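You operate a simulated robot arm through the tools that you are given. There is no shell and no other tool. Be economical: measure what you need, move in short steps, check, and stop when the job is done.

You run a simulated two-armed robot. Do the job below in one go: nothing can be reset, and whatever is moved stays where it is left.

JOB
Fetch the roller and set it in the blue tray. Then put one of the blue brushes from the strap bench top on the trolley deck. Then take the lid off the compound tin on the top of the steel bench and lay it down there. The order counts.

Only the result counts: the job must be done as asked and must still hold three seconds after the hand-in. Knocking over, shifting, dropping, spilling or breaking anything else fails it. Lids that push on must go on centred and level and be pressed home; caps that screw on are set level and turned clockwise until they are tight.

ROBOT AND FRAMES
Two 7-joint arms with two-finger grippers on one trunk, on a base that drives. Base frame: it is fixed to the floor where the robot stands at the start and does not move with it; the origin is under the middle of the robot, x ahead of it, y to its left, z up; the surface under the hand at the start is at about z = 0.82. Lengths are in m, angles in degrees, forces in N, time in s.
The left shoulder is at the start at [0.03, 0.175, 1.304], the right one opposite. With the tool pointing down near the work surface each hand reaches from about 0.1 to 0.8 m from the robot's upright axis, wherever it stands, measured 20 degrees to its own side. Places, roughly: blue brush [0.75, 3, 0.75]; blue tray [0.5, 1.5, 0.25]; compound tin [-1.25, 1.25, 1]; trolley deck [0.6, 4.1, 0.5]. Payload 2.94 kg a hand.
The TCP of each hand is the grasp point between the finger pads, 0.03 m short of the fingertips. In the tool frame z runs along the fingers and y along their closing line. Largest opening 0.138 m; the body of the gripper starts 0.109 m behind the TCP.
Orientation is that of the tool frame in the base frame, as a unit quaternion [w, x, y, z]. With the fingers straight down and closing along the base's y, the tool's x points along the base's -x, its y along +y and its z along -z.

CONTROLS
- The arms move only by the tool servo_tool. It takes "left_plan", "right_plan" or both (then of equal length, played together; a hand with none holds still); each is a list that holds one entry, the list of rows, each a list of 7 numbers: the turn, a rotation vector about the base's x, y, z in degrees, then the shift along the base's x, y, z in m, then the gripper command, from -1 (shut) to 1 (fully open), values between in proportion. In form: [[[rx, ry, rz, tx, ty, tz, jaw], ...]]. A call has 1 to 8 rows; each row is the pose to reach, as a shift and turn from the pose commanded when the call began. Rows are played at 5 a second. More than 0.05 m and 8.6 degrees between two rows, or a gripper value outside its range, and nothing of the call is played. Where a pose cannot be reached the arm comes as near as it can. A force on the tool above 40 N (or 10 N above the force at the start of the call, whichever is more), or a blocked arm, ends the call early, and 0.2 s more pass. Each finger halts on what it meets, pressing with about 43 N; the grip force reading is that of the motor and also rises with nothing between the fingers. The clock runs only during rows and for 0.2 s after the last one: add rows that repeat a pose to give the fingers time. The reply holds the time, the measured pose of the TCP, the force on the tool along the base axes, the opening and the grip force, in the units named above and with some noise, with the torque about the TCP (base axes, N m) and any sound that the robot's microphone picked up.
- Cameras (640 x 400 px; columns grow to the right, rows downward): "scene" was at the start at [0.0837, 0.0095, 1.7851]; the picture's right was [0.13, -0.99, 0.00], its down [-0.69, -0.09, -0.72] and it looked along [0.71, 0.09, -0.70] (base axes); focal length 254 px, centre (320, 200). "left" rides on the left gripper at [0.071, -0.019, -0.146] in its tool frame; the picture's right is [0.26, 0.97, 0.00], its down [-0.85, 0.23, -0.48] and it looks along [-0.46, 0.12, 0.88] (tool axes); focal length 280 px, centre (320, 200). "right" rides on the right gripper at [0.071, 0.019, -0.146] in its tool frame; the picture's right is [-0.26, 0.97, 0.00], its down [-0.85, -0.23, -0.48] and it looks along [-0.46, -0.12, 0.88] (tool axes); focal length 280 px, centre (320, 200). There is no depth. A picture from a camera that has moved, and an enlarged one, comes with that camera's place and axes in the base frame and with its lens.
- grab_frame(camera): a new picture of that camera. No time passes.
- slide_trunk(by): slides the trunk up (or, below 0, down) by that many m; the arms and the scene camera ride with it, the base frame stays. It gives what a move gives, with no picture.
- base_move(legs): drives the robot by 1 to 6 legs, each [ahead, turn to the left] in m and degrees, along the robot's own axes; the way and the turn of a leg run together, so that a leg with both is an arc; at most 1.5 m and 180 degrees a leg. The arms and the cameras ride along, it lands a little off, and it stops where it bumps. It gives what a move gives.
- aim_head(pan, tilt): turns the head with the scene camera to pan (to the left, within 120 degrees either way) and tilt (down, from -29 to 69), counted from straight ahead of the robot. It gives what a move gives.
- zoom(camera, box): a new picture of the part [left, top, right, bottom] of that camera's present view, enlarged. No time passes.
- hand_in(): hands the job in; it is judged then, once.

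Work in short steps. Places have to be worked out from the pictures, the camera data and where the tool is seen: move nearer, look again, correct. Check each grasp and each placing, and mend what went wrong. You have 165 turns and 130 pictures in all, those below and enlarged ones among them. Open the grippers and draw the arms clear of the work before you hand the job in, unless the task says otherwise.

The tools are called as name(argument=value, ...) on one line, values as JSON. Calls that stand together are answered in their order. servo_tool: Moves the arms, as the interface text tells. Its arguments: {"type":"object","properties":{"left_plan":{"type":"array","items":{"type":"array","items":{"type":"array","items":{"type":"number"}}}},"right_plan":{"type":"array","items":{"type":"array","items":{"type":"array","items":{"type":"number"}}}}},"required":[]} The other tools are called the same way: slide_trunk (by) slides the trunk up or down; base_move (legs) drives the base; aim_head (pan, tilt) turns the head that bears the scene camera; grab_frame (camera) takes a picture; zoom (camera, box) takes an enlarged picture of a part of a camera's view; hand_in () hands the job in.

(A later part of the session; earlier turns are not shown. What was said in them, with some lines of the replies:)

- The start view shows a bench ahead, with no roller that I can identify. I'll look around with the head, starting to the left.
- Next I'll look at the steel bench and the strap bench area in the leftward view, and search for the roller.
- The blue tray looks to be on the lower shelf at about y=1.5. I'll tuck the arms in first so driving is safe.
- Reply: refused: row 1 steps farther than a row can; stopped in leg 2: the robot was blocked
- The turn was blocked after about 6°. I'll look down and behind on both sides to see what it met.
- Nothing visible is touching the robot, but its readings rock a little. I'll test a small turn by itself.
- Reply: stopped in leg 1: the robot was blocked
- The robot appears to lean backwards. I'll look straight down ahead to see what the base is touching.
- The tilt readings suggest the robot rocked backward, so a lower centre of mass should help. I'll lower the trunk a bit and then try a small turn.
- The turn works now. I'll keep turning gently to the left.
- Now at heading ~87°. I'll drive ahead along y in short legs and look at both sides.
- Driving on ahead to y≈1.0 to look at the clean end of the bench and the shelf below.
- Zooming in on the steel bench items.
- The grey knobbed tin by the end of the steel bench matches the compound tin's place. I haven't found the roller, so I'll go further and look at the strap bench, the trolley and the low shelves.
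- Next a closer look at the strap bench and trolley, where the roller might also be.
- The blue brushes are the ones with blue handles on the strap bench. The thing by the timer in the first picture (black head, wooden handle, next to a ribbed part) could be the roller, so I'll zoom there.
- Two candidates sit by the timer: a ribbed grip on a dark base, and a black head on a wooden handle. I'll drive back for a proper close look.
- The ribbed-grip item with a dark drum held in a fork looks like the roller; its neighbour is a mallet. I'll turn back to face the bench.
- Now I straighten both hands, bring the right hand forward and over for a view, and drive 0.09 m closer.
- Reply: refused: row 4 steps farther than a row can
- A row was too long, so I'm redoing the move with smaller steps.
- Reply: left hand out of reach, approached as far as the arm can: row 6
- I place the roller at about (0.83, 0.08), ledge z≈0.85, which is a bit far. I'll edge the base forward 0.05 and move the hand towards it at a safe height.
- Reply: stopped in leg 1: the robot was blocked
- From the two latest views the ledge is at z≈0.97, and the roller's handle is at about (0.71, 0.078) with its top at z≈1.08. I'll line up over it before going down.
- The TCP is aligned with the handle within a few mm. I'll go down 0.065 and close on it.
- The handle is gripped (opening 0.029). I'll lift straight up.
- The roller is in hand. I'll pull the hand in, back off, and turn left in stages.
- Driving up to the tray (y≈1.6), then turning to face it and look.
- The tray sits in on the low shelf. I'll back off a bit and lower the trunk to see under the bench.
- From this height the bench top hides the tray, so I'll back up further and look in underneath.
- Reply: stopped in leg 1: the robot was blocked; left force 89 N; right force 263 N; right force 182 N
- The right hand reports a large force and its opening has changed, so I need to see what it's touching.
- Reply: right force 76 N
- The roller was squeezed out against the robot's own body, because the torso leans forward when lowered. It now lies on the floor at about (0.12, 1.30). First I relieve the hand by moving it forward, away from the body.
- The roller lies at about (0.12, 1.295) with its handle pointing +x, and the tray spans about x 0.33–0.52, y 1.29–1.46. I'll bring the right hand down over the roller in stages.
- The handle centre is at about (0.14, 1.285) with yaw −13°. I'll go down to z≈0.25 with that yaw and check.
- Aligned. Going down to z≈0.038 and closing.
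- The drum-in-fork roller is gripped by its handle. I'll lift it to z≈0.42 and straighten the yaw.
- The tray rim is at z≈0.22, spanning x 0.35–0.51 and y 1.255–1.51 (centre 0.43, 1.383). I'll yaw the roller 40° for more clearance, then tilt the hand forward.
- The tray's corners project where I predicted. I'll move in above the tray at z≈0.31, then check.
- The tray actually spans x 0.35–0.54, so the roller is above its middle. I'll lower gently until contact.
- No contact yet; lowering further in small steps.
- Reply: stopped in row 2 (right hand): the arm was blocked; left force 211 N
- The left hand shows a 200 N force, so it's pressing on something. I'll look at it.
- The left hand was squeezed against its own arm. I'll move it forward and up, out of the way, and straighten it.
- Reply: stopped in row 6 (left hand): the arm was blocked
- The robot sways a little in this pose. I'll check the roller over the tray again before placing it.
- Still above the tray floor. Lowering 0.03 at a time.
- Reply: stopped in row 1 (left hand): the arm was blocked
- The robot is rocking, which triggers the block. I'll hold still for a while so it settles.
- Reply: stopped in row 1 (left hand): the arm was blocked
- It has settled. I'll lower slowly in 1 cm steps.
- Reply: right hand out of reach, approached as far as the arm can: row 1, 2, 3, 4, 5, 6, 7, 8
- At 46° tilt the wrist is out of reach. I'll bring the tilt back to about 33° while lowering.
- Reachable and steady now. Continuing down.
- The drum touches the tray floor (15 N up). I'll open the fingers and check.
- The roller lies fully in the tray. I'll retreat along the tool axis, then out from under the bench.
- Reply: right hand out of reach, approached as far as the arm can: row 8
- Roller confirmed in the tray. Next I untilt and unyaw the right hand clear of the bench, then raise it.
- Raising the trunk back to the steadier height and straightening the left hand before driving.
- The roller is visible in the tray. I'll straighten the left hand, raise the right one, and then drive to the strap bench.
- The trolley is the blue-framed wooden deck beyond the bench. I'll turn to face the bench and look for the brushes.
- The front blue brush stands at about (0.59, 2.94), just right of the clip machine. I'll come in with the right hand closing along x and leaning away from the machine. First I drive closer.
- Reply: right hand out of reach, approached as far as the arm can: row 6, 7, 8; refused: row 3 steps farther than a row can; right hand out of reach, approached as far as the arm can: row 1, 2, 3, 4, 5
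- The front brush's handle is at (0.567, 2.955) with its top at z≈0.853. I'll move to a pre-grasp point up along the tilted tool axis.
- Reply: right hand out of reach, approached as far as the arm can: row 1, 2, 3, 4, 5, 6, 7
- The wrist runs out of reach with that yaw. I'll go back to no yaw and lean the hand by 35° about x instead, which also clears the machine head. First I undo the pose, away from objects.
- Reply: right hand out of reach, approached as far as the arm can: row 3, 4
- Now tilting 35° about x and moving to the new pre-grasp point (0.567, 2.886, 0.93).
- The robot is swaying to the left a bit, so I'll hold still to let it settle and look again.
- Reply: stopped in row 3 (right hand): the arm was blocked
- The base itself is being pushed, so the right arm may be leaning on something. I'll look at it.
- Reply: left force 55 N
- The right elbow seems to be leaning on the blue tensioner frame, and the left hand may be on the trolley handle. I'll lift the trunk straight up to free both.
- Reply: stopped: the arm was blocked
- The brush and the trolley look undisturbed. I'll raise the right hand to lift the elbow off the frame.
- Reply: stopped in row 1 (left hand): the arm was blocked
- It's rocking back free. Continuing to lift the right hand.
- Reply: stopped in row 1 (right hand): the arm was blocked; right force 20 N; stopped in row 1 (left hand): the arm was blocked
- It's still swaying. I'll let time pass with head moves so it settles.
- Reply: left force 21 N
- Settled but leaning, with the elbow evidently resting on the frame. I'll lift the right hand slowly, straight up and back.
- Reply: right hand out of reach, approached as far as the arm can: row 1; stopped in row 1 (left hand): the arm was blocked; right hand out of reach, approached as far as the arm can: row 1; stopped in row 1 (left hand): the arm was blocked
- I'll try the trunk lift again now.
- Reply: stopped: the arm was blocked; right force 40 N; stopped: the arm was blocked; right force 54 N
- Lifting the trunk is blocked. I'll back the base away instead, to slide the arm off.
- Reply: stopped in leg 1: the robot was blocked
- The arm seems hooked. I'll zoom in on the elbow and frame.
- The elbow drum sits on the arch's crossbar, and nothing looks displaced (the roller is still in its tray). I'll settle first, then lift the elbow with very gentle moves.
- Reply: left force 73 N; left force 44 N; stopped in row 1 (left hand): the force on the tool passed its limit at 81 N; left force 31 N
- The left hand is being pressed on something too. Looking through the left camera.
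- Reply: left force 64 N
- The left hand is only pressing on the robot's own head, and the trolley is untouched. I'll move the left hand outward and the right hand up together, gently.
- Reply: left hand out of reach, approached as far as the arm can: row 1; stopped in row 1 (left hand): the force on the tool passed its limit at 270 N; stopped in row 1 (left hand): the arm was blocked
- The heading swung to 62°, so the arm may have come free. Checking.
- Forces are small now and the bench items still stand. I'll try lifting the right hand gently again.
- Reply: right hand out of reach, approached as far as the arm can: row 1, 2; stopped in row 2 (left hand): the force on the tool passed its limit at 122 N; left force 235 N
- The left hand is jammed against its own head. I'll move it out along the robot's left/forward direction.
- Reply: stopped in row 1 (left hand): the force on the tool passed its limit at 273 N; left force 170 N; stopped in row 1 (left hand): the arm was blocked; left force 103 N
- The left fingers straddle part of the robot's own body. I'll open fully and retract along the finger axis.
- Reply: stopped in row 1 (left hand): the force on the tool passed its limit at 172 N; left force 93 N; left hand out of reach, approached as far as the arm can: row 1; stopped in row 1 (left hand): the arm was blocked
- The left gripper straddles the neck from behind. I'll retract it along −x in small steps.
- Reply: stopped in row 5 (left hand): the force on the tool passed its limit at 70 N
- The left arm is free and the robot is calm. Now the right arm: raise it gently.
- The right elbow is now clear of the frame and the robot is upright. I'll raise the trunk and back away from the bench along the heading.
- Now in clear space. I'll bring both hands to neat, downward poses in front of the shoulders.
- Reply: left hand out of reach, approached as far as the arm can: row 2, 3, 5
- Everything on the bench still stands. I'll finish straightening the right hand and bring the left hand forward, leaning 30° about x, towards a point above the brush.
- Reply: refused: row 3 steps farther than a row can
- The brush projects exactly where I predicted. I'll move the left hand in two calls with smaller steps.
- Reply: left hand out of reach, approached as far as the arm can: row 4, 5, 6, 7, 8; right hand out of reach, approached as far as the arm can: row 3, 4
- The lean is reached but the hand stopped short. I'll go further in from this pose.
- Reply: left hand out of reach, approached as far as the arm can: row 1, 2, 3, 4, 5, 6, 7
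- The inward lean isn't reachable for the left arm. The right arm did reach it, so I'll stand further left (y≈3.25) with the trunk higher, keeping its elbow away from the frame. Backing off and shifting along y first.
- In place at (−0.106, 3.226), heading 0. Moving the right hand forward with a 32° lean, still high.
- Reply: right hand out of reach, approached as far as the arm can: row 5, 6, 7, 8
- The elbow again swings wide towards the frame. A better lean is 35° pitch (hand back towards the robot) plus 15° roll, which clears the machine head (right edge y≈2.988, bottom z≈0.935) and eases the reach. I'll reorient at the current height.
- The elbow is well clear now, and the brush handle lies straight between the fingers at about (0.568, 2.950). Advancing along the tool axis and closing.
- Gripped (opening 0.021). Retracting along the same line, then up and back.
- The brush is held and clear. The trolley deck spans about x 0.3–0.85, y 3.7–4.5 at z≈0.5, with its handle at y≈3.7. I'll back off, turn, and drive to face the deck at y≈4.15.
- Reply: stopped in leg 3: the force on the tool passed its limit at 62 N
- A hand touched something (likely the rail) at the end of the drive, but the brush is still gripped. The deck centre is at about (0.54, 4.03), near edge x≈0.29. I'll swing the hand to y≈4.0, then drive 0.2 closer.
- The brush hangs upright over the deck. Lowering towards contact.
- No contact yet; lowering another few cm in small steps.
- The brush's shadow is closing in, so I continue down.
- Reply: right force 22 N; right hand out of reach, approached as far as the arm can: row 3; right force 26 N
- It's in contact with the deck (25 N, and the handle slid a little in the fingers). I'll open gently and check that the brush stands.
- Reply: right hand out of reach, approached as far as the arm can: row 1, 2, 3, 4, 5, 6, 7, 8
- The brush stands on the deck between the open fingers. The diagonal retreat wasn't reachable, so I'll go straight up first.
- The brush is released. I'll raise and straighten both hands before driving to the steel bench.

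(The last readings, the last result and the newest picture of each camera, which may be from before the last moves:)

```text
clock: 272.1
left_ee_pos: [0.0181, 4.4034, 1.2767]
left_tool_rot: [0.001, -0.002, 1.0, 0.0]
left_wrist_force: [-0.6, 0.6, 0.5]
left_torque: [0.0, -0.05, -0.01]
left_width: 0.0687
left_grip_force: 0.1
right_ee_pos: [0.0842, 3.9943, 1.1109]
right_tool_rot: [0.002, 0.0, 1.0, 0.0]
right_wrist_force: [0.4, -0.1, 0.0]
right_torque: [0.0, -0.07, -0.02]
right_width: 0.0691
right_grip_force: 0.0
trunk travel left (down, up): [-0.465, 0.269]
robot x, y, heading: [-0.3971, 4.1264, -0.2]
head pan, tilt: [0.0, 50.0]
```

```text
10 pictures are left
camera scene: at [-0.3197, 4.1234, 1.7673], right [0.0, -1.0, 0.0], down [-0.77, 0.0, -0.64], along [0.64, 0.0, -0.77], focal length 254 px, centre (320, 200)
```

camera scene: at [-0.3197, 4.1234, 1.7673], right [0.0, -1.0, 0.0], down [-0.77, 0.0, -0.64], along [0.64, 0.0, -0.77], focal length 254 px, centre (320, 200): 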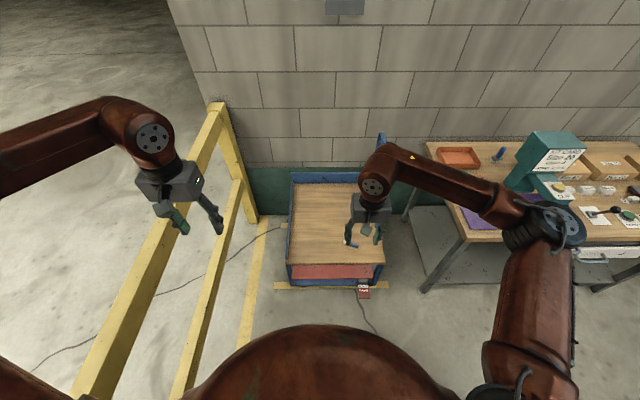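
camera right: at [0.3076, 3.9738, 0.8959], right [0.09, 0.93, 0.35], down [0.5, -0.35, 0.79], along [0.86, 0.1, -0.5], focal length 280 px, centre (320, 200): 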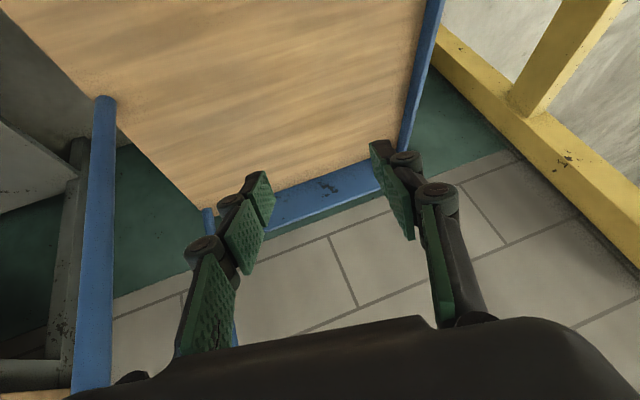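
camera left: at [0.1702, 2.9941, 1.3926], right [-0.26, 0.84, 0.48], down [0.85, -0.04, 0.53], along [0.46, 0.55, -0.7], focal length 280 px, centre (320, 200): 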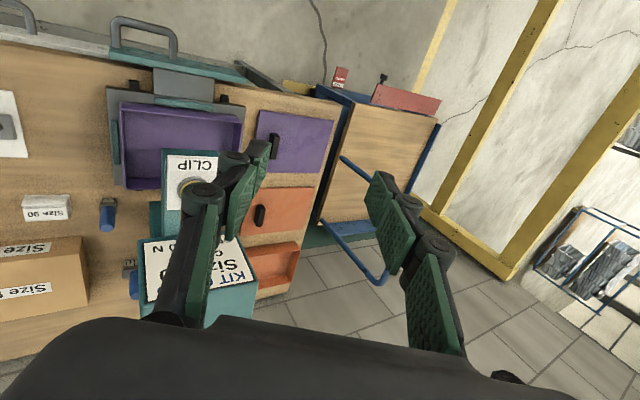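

The brush is on the deck. Now driving back down the aisle to the steel bench.

base_move(legs=[[0, -45], [0, -45], [1.5, 0], [1.45, 0]])

servo_tool(right_plan=[[[0, 0, 0, 0, 0, 0.04, 0], [0, 0, 0, 0, 0, 0.08, 0], [0, 0, 0, 0, 0, 0.12, 0]]])

base_move(legs=[[0, -45], [0, -44]])

aim_head(pan=-15, tilt=45)

zoom(camera="scene", box=[160, 60, 560, 310])

```text
clock: 290.5
left_ee_pos: [-0.0416, 0.7678, 1.2746]
left_tool_rot: [0.0, 0.691, 0.723, 0.0]
left_wrist_force: [0.0, 0.2, -0.1]
left_torque: [0.0, -0.02, 0.0]
left_width: 0.069
left_grip_force: 0.1
right_ee_pos: [-0.4472, 0.6878, 1.1101]
right_tool_rot: [0.001, 0.693, 0.721, -0.001]
right_wrist_force: [0.1, 0.2, 0.2]
right_torque: [-0.01, 0.01, 0.0]
right_width: 0.069
right_grip_force: 0.0
trunk travel left (down, up): [-0.465, 0.269]
robot x, y, heading: [-0.3369, 1.1752, -88.1]
head pan, tilt: [0.0, 50.0]
```

```text
clock: 291.3
left_ee_pos: [-0.0401, 0.7701, 1.2749]
left_tool_rot: [-0.001, 0.691, 0.723, 0.0]
left_wrist_force: [-0.3, -0.6, -0.6]
left_torque: [-0.02, 0.04, -0.03]
left_width: 0.0689
left_grip_force: 0.0
right_ee_pos: [-0.4468, 0.6867, 1.2325]
right_tool_rot: [0.0, 0.693, 0.721, 0.0]
right_wrist_force: [0.2, 0.6, 1.1]
right_torque: [0.0, -0.03, -0.01]
right_width: 0.0687
right_grip_force: 0.0
trunk travel left (down, up): [-0.465, 0.269]
robot x, y, heading: [-0.3386, 1.1725, -87.8]
head pan, tilt: [0.0, 50.0]
```

```text
clock: 295.8
left_ee_pos: [-0.7439, 0.8785, 1.2757]
left_tool_rot: [-0.001, 1.0, 0.023, 0.0]
left_wrist_force: [-0.7, 0.4, 0.6]
left_torque: [0.01, -0.03, -0.03]
left_width: 0.0692
left_grip_force: 0.1
right_ee_pos: [-0.8272, 1.2847, 1.2316]
right_tool_rot: [0.001, 1.0, 0.02, 0.0]
right_wrist_force: [-0.5, -0.5, 0.4]
right_torque: [-0.02, 0.0, 0.0]
right_width: 0.069
right_grip_force: 0.0
trunk travel left (down, up): [-0.465, 0.269]
robot x, y, heading: [-0.3402, 1.1769, -177.5]
head pan, tilt: [0.0, 50.0]
```

```text
clock: 296.6
left_ee_pos: [-0.7451, 0.8805, 1.2763]
left_tool_rot: [-0.001, 1.0, 0.024, 0.001]
left_wrist_force: [1.5, -0.9, -0.2]
left_torque: [0.0, 0.02, 0.01]
left_width: 0.0692
left_grip_force: 0.1
right_ee_pos: [-0.8271, 1.2843, 1.23]
right_tool_rot: [-0.001, 1.0, 0.022, 0.0]
right_wrist_force: [0.1, 0.6, 0.2]
right_torque: [0.0, -0.01, 0.01]
right_width: 0.0689
right_grip_force: 0.0
trunk travel left (down, up): [-0.465, 0.269]
robot x, y, heading: [-0.3361, 1.1792, -177.7]
head pan, tilt: [-15.0, 45.0]
```

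```text
1.60 times, centred on (360, 185) of scene
camera zoom: at [-0.4189, 1.1924, 1.7741], right [0.22, 0.98, 0.0], down [0.69, -0.16, -0.71], along [-0.69, 0.16, -0.71], focal length 407 px, centre (256, 224)
```

zoom: 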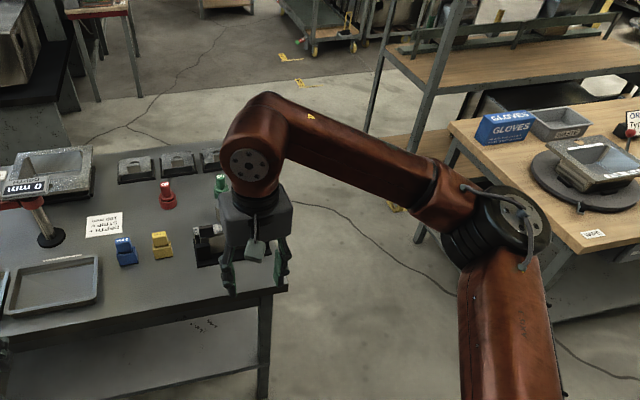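

The hand hides the tin in this view. I'll use the right hand's camera instead.

grab_frame(camera="right")

```text
8 pictures are left
camera right: at [-0.7546, 1.2683, 1.3767], right [-0.22, -0.97, 0.0], down [-0.86, 0.2, 0.48], along [-0.47, 0.11, -0.88], focal length 280 px, centre (320, 200)
```

right: 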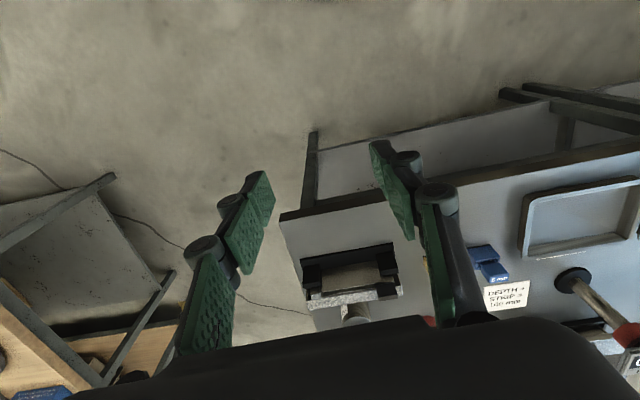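

The tin is at about (−1.15, 1.285) with its lid near z≈1.05. I'll drive 0.12 closer and look again.

base_move(legs=[[0.13, 0]])

grab_frame(camera="right")

```text
clock: 297.9
left_ee_pos: [-0.8727, 0.8739, 1.276]
left_tool_rot: [0.0, 1.0, 0.023, -0.001]
left_wrist_force: [0.3, -1.3, -0.4]
left_torque: [0.01, 0.05, 0.01]
left_width: 0.069
left_grip_force: 0.0
right_ee_pos: [-0.9561, 1.2783, 1.2335]
right_tool_rot: [0.0, 1.0, 0.021, -0.003]
right_wrist_force: [0.6, -0.7, 0.7]
right_torque: [-0.01, 0.07, 0.01]
right_width: 0.0692
right_grip_force: 0.1
trunk travel left (down, up): [-0.465, 0.269]
robot x, y, heading: [-0.4678, 1.1719, -177.6]
head pan, tilt: [-15.0, 45.0]
```

```text
7 pictures are left
camera right: at [-0.8828, 1.2631, 1.3782], right [-0.22, -0.98, 0.0], down [-0.86, 0.19, 0.48], along [-0.47, 0.1, -0.88], focal length 280 px, centre (320, 200)
```

right: 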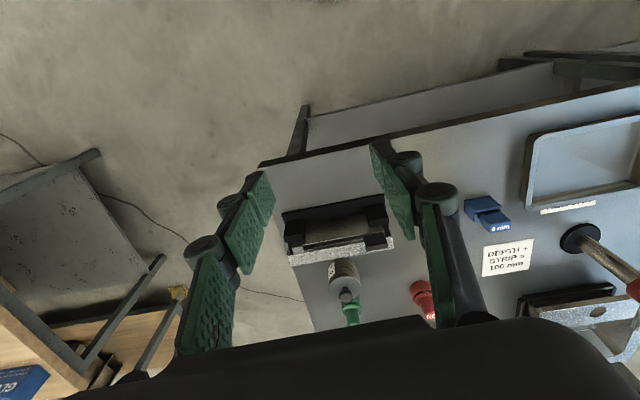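

Triangulating the knob gives about (−1.36, 1.307, 0.94). I'll drive another 0.17 m closer and zoom in.

base_move(legs=[[0.17, 0]])

zoom(camera="right", box=[240, 130, 440, 310])

```text
clock: 299.3
left_ee_pos: [-1.0423, 0.8681, 1.277]
left_tool_rot: [-0.001, 1.0, 0.023, -0.001]
left_wrist_force: [0.4, 0.5, -0.2]
left_torque: [0.01, 0.04, 0.02]
left_width: 0.0691
left_grip_force: 0.1
right_ee_pos: [-1.1251, 1.2733, 1.2329]
right_tool_rot: [0.0, 1.0, 0.021, -0.004]
right_wrist_force: [1.2, -0.3, 0.0]
right_torque: [0.01, 0.1, 0.0]
right_width: 0.069
right_grip_force: 0.0
trunk travel left (down, up): [-0.465, 0.269]
robot x, y, heading: [-0.6361, 1.1649, -177.9]
head pan, tilt: [-15.0, 45.0]
```

```text
2.22 times, centred on (340, 220) of right
camera zoom: at [-1.0521, 1.2566, 1.3788], right [-0.22, -0.98, 0.0], down [-0.85, 0.19, 0.48], along [-0.47, 0.1, -0.88], focal length 623 px, centre (276, 156)
```

zoom: 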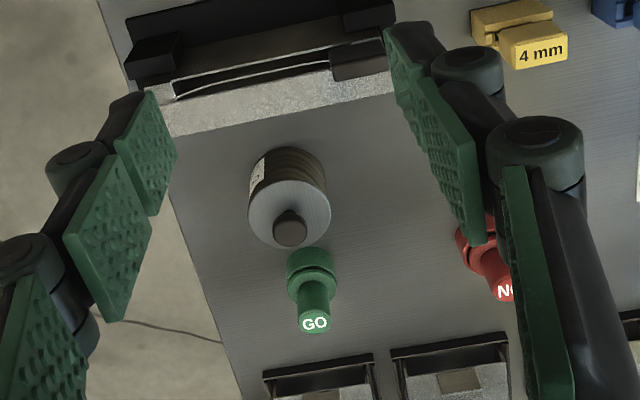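

The knob top is at about (−1.35, 1.306, 0.951), lid at z≈0.925. I'll move above it, to z≈1.05, and check.

servo_tool(right_plan=[[[0, 0, 0, -0.035, 0.005, 0, 0], [0, 0, 0, -0.07, 0.01, 0, 0], [0, 0, 0, -0.11, 0.015, -0.02, 0], [0, 0, 0, -0.145, 0.02, -0.05, 0], [0, 0, 0, -0.175, 0.025, -0.085, 0], [0, 0, 0, -0.2, 0.03, -0.12, 0], [0, 0, 0, -0.22, 0.033, -0.155, 0], [0, 0, 0, -0.225, 0.033, -0.18, 0]]])

zoom(camera="right", box=[220, 100, 420, 280])

```text
clock: 301.1
left_ee_pos: [-1.0449, 0.8677, 1.276]
left_tool_rot: [-0.001, 1.0, 0.023, 0.0]
left_wrist_force: [-0.2, 0.6, 0.4]
left_torque: [0.01, 0.0, -0.02]
left_width: 0.0689
left_grip_force: 0.1
right_ee_pos: [-1.3539, 1.3081, 1.0512]
right_tool_rot: [0.001, 1.0, 0.02, -0.001]
right_wrist_force: [0.1, -0.6, 0.7]
right_torque: [-0.01, -0.02, 0.02]
right_width: 0.0692
right_grip_force: 0.1
trunk travel left (down, up): [-0.465, 0.269]
robot x, y, heading: [-0.6377, 1.1648, -177.7]
head pan, tilt: [-15.0, 45.0]
```

```text
2.22 times, centred on (320, 190) of right
camera zoom: at [-1.2811, 1.2906, 1.1972], right [-0.22, -0.98, 0.0], down [-0.86, 0.19, 0.48], along [-0.47, 0.1, -0.88], focal length 623 px, centre (320, 222)
```

zoom: 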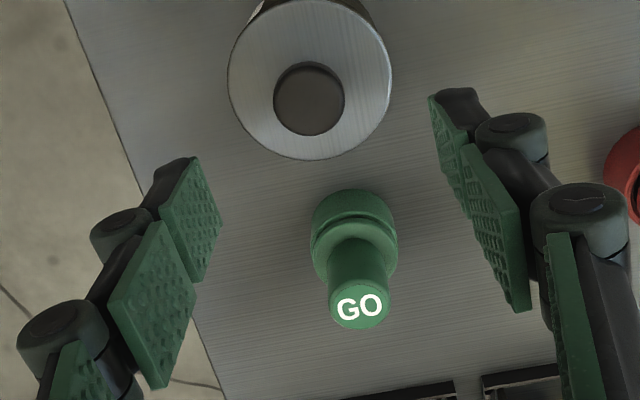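

The knob is within a few mm of the tool axis, at (−1.358, 1.311) with its top at z≈0.94. Going down and closing on the knob.

servo_tool(right_plan=[[[0, 0, 0, -0.004, 0.003, -0.03, -0.2], [0, 0, 0, -0.004, 0.003, -0.06, -0.2], [0, 0, 0, -0.004, 0.003, -0.085, -0.2], [0, 0, 0, -0.004, 0.003, -0.098, -0.2], [0, 0, 0, -0.004, 0.003, -0.098, -0.7], [0, 0, 0, -0.004, 0.003, -0.098, -1], [0, 0, 0, -0.004, 0.003, -0.098, -1]]])

zoom(camera="right", box=[220, 100, 420, 280])

```text
clock: 302.7
left_ee_pos: [-1.0438, 0.8689, 1.2773]
left_tool_rot: [-0.001, 1.0, 0.023, -0.001]
left_wrist_force: [-0.3, -0.5, 1.4]
left_torque: [-0.03, -0.01, 0.03]
left_width: 0.0689
left_grip_force: 0.1
right_ee_pos: [-1.3565, 1.3106, 0.9559]
right_tool_rot: [0.0, 1.0, 0.02, -0.003]
right_wrist_force: [-1.6, 9.0, 18.0]
right_torque: [0.25, 0.02, -0.01]
right_width: 0.0276
right_grip_force: 35.5
trunk travel left (down, up): [-0.465, 0.269]
robot x, y, heading: [-0.6401, 1.1614, -178.0]
head pan, tilt: [-15.0, 45.0]
```

```text
2.22 times, centred on (320, 190) of right
camera zoom: at [-1.2839, 1.2948, 1.1004], right [-0.22, -0.97, 0.0], down [-0.85, 0.2, 0.48], along [-0.47, 0.11, -0.88], focal length 623 px, centre (320, 222)
```

zoom: 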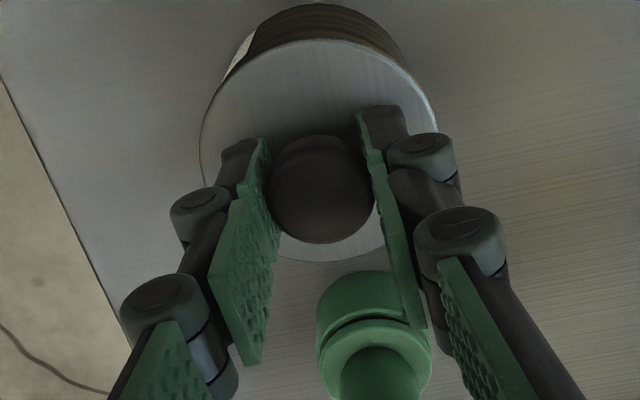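

The knob is gripped. Lifting slowly and checking that only the lid comes up.

servo_tool(right_plan=[[[0, 0, 0, 0, 0, 0.003, -1], [0, 0, 0, 0, 0, 0.008, -1], [0, 0, 0, 0, 0, 0.015, -1], [0, 0, 0, 0, 0, 0.025, -1], [0, 0, 0, 0, 0, 0.04, -1]]])

grab_frame(camera="right")

```text
clock: 303.9
left_ee_pos: [-1.0449, 0.8684, 1.2753]
left_tool_rot: [-0.001, 1.0, 0.023, -0.001]
left_wrist_force: [0.0, 0.5, -0.5]
left_torque: [0.03, 0.01, -0.03]
left_width: 0.069
left_grip_force: 0.1
right_ee_pos: [-1.3577, 1.3084, 0.9943]
right_tool_rot: [-0.001, 1.0, 0.021, -0.001]
right_wrist_force: [-0.1, 0.7, -0.3]
right_torque: [-0.01, 0.01, -0.02]
right_width: 0.027
right_grip_force: 43.0
trunk travel left (down, up): [-0.465, 0.269]
robot x, y, heading: [-0.6374, 1.1658, -177.7]
head pan, tilt: [-15.0, 45.0]
heard: snap
```

```text
3 pictures are left
camera right: at [-1.2848, 1.2922, 1.1393], right [-0.22, -0.98, 0.0], down [-0.86, 0.19, 0.48], along [-0.47, 0.1, -0.88], focal length 280 px, centre (320, 200)
```

right: 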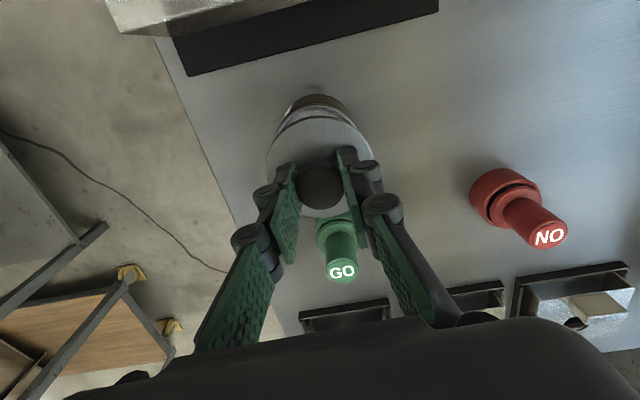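

A snap was heard and the lid came up with the knob. I'll raise it, shift about 0.10 m towards −y over the bare bench, and lower it.

servo_tool(right_plan=[[[0, 0, 0, 0, 0, 0.03, -1], [0, 0, 0, 0, 0, 0.06, -1], [0, 0, 0, 0.003, -0.035, 0.06, -1], [0, 0, 0, 0.006, -0.07, 0.06, -1], [0, 0, 0, 0.008, -0.103, 0.06, -1], [0, 0, 0, 0.008, -0.103, 0.02, -1], [0, 0, 0, 0.008, -0.103, -0.02, -1], [0, 0, 0, 0.008, -0.103, -0.06, -1]]])

servo_tool(right_plan=[[[0, 0, 0, 0, 0, -0.01, -1], [0, 0, 0, 0, 0, -0.02, -1], [0, 0, 0, 0, 0, -0.028, -1]]])

```text
clock: 305.7
left_ee_pos: [-1.0462, 0.8673, 1.2749]
left_tool_rot: [-0.001, 1.0, 0.023, 0.0]
left_wrist_force: [-1.2, 0.2, -0.5]
left_torque: [-0.01, -0.01, 0.0]
left_width: 0.0691
left_grip_force: 0.0
right_ee_pos: [-1.3498, 1.2049, 0.9328]
right_tool_rot: [0.001, 1.0, 0.022, -0.001]
right_wrist_force: [-0.3, 0.0, -0.4]
right_torque: [0.0, 0.0, -0.02]
right_width: 0.0271
right_grip_force: 43.3
trunk travel left (down, up): [-0.465, 0.269]
robot x, y, heading: [-0.6349, 1.1636, -177.7]
head pan, tilt: [-15.0, 45.0]
```

```text
clock: 306.5
left_ee_pos: [-1.0456, 0.8675, 1.2747]
left_tool_rot: [-0.001, 1.0, 0.023, 0.0]
left_wrist_force: [-0.3, -0.7, 0.0]
left_torque: [0.0, -0.01, 0.03]
left_width: 0.0692
left_grip_force: 0.1
right_ee_pos: [-1.3496, 1.2069, 0.9056]
right_tool_rot: [0.0, 1.0, 0.022, -0.001]
right_wrist_force: [-0.4, -0.6, 0.3]
right_torque: [0.0, -0.04, 0.04]
right_width: 0.027
right_grip_force: 42.9
trunk travel left (down, up): [-0.465, 0.269]
robot x, y, heading: [-0.6384, 1.1633, -177.8]
head pan, tilt: [-15.0, 45.0]
```

No contact yet at TCP z 0.906; lowering in small steps.

servo_tool(right_plan=[[[0, 0, 0, 0, 0, -0.006, -1], [0, 0, 0, 0, 0, -0.012, -1], [0, 0, 0, 0, 0, -0.018, -1], [0, 0, 0, 0, 0, -0.024, -1]]])

```text
clock: 307.5
left_ee_pos: [-1.0458, 0.8679, 1.2768]
left_tool_rot: [-0.001, 1.0, 0.023, 0.0]
left_wrist_force: [-2.0, -0.2, 0.0]
left_torque: [0.0, -0.07, -0.04]
left_width: 0.0689
left_grip_force: 0.1
right_ee_pos: [-1.3509, 1.2067, 0.8942]
right_tool_rot: [0.003, 1.0, 0.02, -0.004]
right_wrist_force: [9.6, 2.2, 21.9]
right_torque: [0.24, -0.54, 0.0]
right_width: 0.0272
right_grip_force: 42.7
trunk travel left (down, up): [-0.465, 0.269]
robot x, y, heading: [-0.6373, 1.1637, -177.8]
head pan, tilt: [-15.0, 45.0]
stopped in row 4 (right hand): the force on the tool passed its limit at 46 N (the readings are from after the stop); the commanded pose is now the measured one
```

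Contact with the bench. I'll open the fingers and look.

servo_tool(right_plan=[[[0, 0, 0, 0, 0, 0.002, -0.9], [0, 0, 0, 0, 0, 0.003, -0.6], [0, 0, 0, 0, 0, 0.003, -0.3], [0, 0, 0, 0, 0, 0.003, -0.1], [0, 0, 0, 0, 0, 0.02, -0.1], [0, 0, 0, 0, 0, 0.05, -0.1], [0, 0, 0, 0, 0, 0.09, -0.1], [0, 0, 0, 0, 0, 0.13, -0.1]]])

grab_frame(camera="right")

```text
clock: 309.3
left_ee_pos: [-1.0443, 0.8674, 1.2764]
left_tool_rot: [-0.001, 1.0, 0.023, -0.001]
left_wrist_force: [-0.5, -1.0, -0.5]
left_torque: [0.02, 0.06, 0.01]
left_width: 0.0688
left_grip_force: 0.1
right_ee_pos: [-1.3522, 1.2052, 1.0223]
right_tool_rot: [0.002, 1.0, 0.02, -0.004]
right_wrist_force: [-0.2, 0.3, -0.2]
right_torque: [0.01, -0.01, 0.02]
right_width: 0.062
right_grip_force: 0.2
trunk travel left (down, up): [-0.465, 0.269]
robot x, y, heading: [-0.6395, 1.1613, -178.1]
head pan, tilt: [-15.0, 45.0]
```

```text
2 pictures are left
camera right: at [-1.2789, 1.19, 1.1669], right [-0.22, -0.97, 0.01], down [-0.85, 0.2, 0.48], along [-0.47, 0.1, -0.88], focal length 280 px, centre (320, 200)
```

right: 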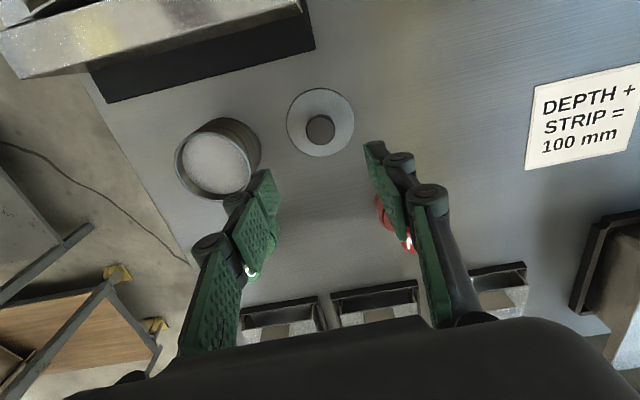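

The lid lies flat beside the open, upright tin. I'll draw the right arm up and clear, then back the base away.

servo_tool(right_plan=[[[0, 0, 0, 0, 0, 0.04, 0], [0, 0, 0, 0, 0, 0.08, 0], [0, 0, 0, 0, 0, 0.12, 0], [0, 0, 0, 0, 0, 0.16, 0], [0, 0, 0, 0.03, 0, 0.19, 0], [0, 0, 0, 0.07, 0, 0.21, 0], [0, 0, 0, 0.11, 0, 0.22, 0], [0, 0, 0, 0.15, 0, 0.22, 0]]])

base_move(legs=[[-0.2, 0]])

aim_head(pan=120, tilt=45)

```text
clock: 311.1
left_ee_pos: [-1.0439, 0.8692, 1.2766]
left_tool_rot: [-0.001, 1.0, 0.022, -0.001]
left_wrist_force: [0.0, 0.6, -0.1]
left_torque: [-0.05, 0.05, -0.01]
left_width: 0.0691
left_grip_force: 0.0
right_ee_pos: [-1.2013, 1.2063, 1.2416]
right_tool_rot: [0.002, 1.0, 0.019, -0.005]
right_wrist_force: [-0.1, 0.5, -0.6]
right_torque: [-0.01, 0.04, 0.01]
right_width: 0.0691
right_grip_force: 0.0
trunk travel left (down, up): [-0.465, 0.269]
robot x, y, heading: [-0.6349, 1.1609, -177.7]
head pan, tilt: [-15.0, 45.0]
```

```text
clock: 312.7
left_ee_pos: [-0.8467, 0.8758, 1.2759]
left_tool_rot: [-0.002, 1.0, 0.023, 0.0]
left_wrist_force: [-0.3, 0.7, 0.3]
left_torque: [0.0, -0.04, -0.04]
left_width: 0.0691
left_grip_force: 0.0
right_ee_pos: [-1.0024, 1.2116, 1.2411]
right_tool_rot: [0.002, 1.0, 0.02, -0.003]
right_wrist_force: [-0.5, -0.4, -0.7]
right_torque: [-0.02, -0.05, -0.03]
right_width: 0.069
right_grip_force: 0.0
trunk travel left (down, up): [-0.465, 0.269]
robot x, y, heading: [-0.4419, 1.1739, -177.7]
head pan, tilt: [-15.0, 45.0]
```

```text
clock: 314.8
left_ee_pos: [-0.8449, 0.876, 1.2769]
left_tool_rot: [0.0, 1.0, 0.023, -0.001]
left_wrist_force: [0.2, 0.6, 0.5]
left_torque: [-0.03, 0.01, -0.01]
left_width: 0.0693
left_grip_force: 0.0
right_ee_pos: [-1.0024, 1.2138, 1.2401]
right_tool_rot: [0.002, 1.0, 0.021, -0.005]
right_wrist_force: [1.0, 0.7, -0.7]
right_torque: [-0.02, 0.03, -0.04]
right_width: 0.0692
right_grip_force: 0.1
trunk travel left (down, up): [-0.465, 0.269]
robot x, y, heading: [-0.4365, 1.171, -177.8]
head pan, tilt: [120.0, 45.0]
```

The roller was seen in the blue tray, the brush on the trolley deck, and the lid lies beside the open tin. The arms are clear and the hands open, so I hand the job in.

hand_in()

```text
The job is handed in.
```

I did all three parts in the order you gave and handed the job in. The result hasn't come back, and the run was not clean.

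- **Roller:** It lies in the blue tray. I dropped it on the floor once when it got squeezed out against the robot's own body, and picked it up again.
- **Brush:** One blue brush from the strap bench is on the trolley deck. In my last view it may have tipped over, but it was on the deck.
- **Lid:** The lid came off the compound tin with a snap. It lies flat on the steel bench beside the tin, which is still upright.
- **Contacts:** The right arm got caught on the blue strap tensioner frame for a while. A hand also touched something, probably the yellow rail, when I was driving to the trolley. I saw nothing displaced afterwards, but I didn't check the frame or rail up close.
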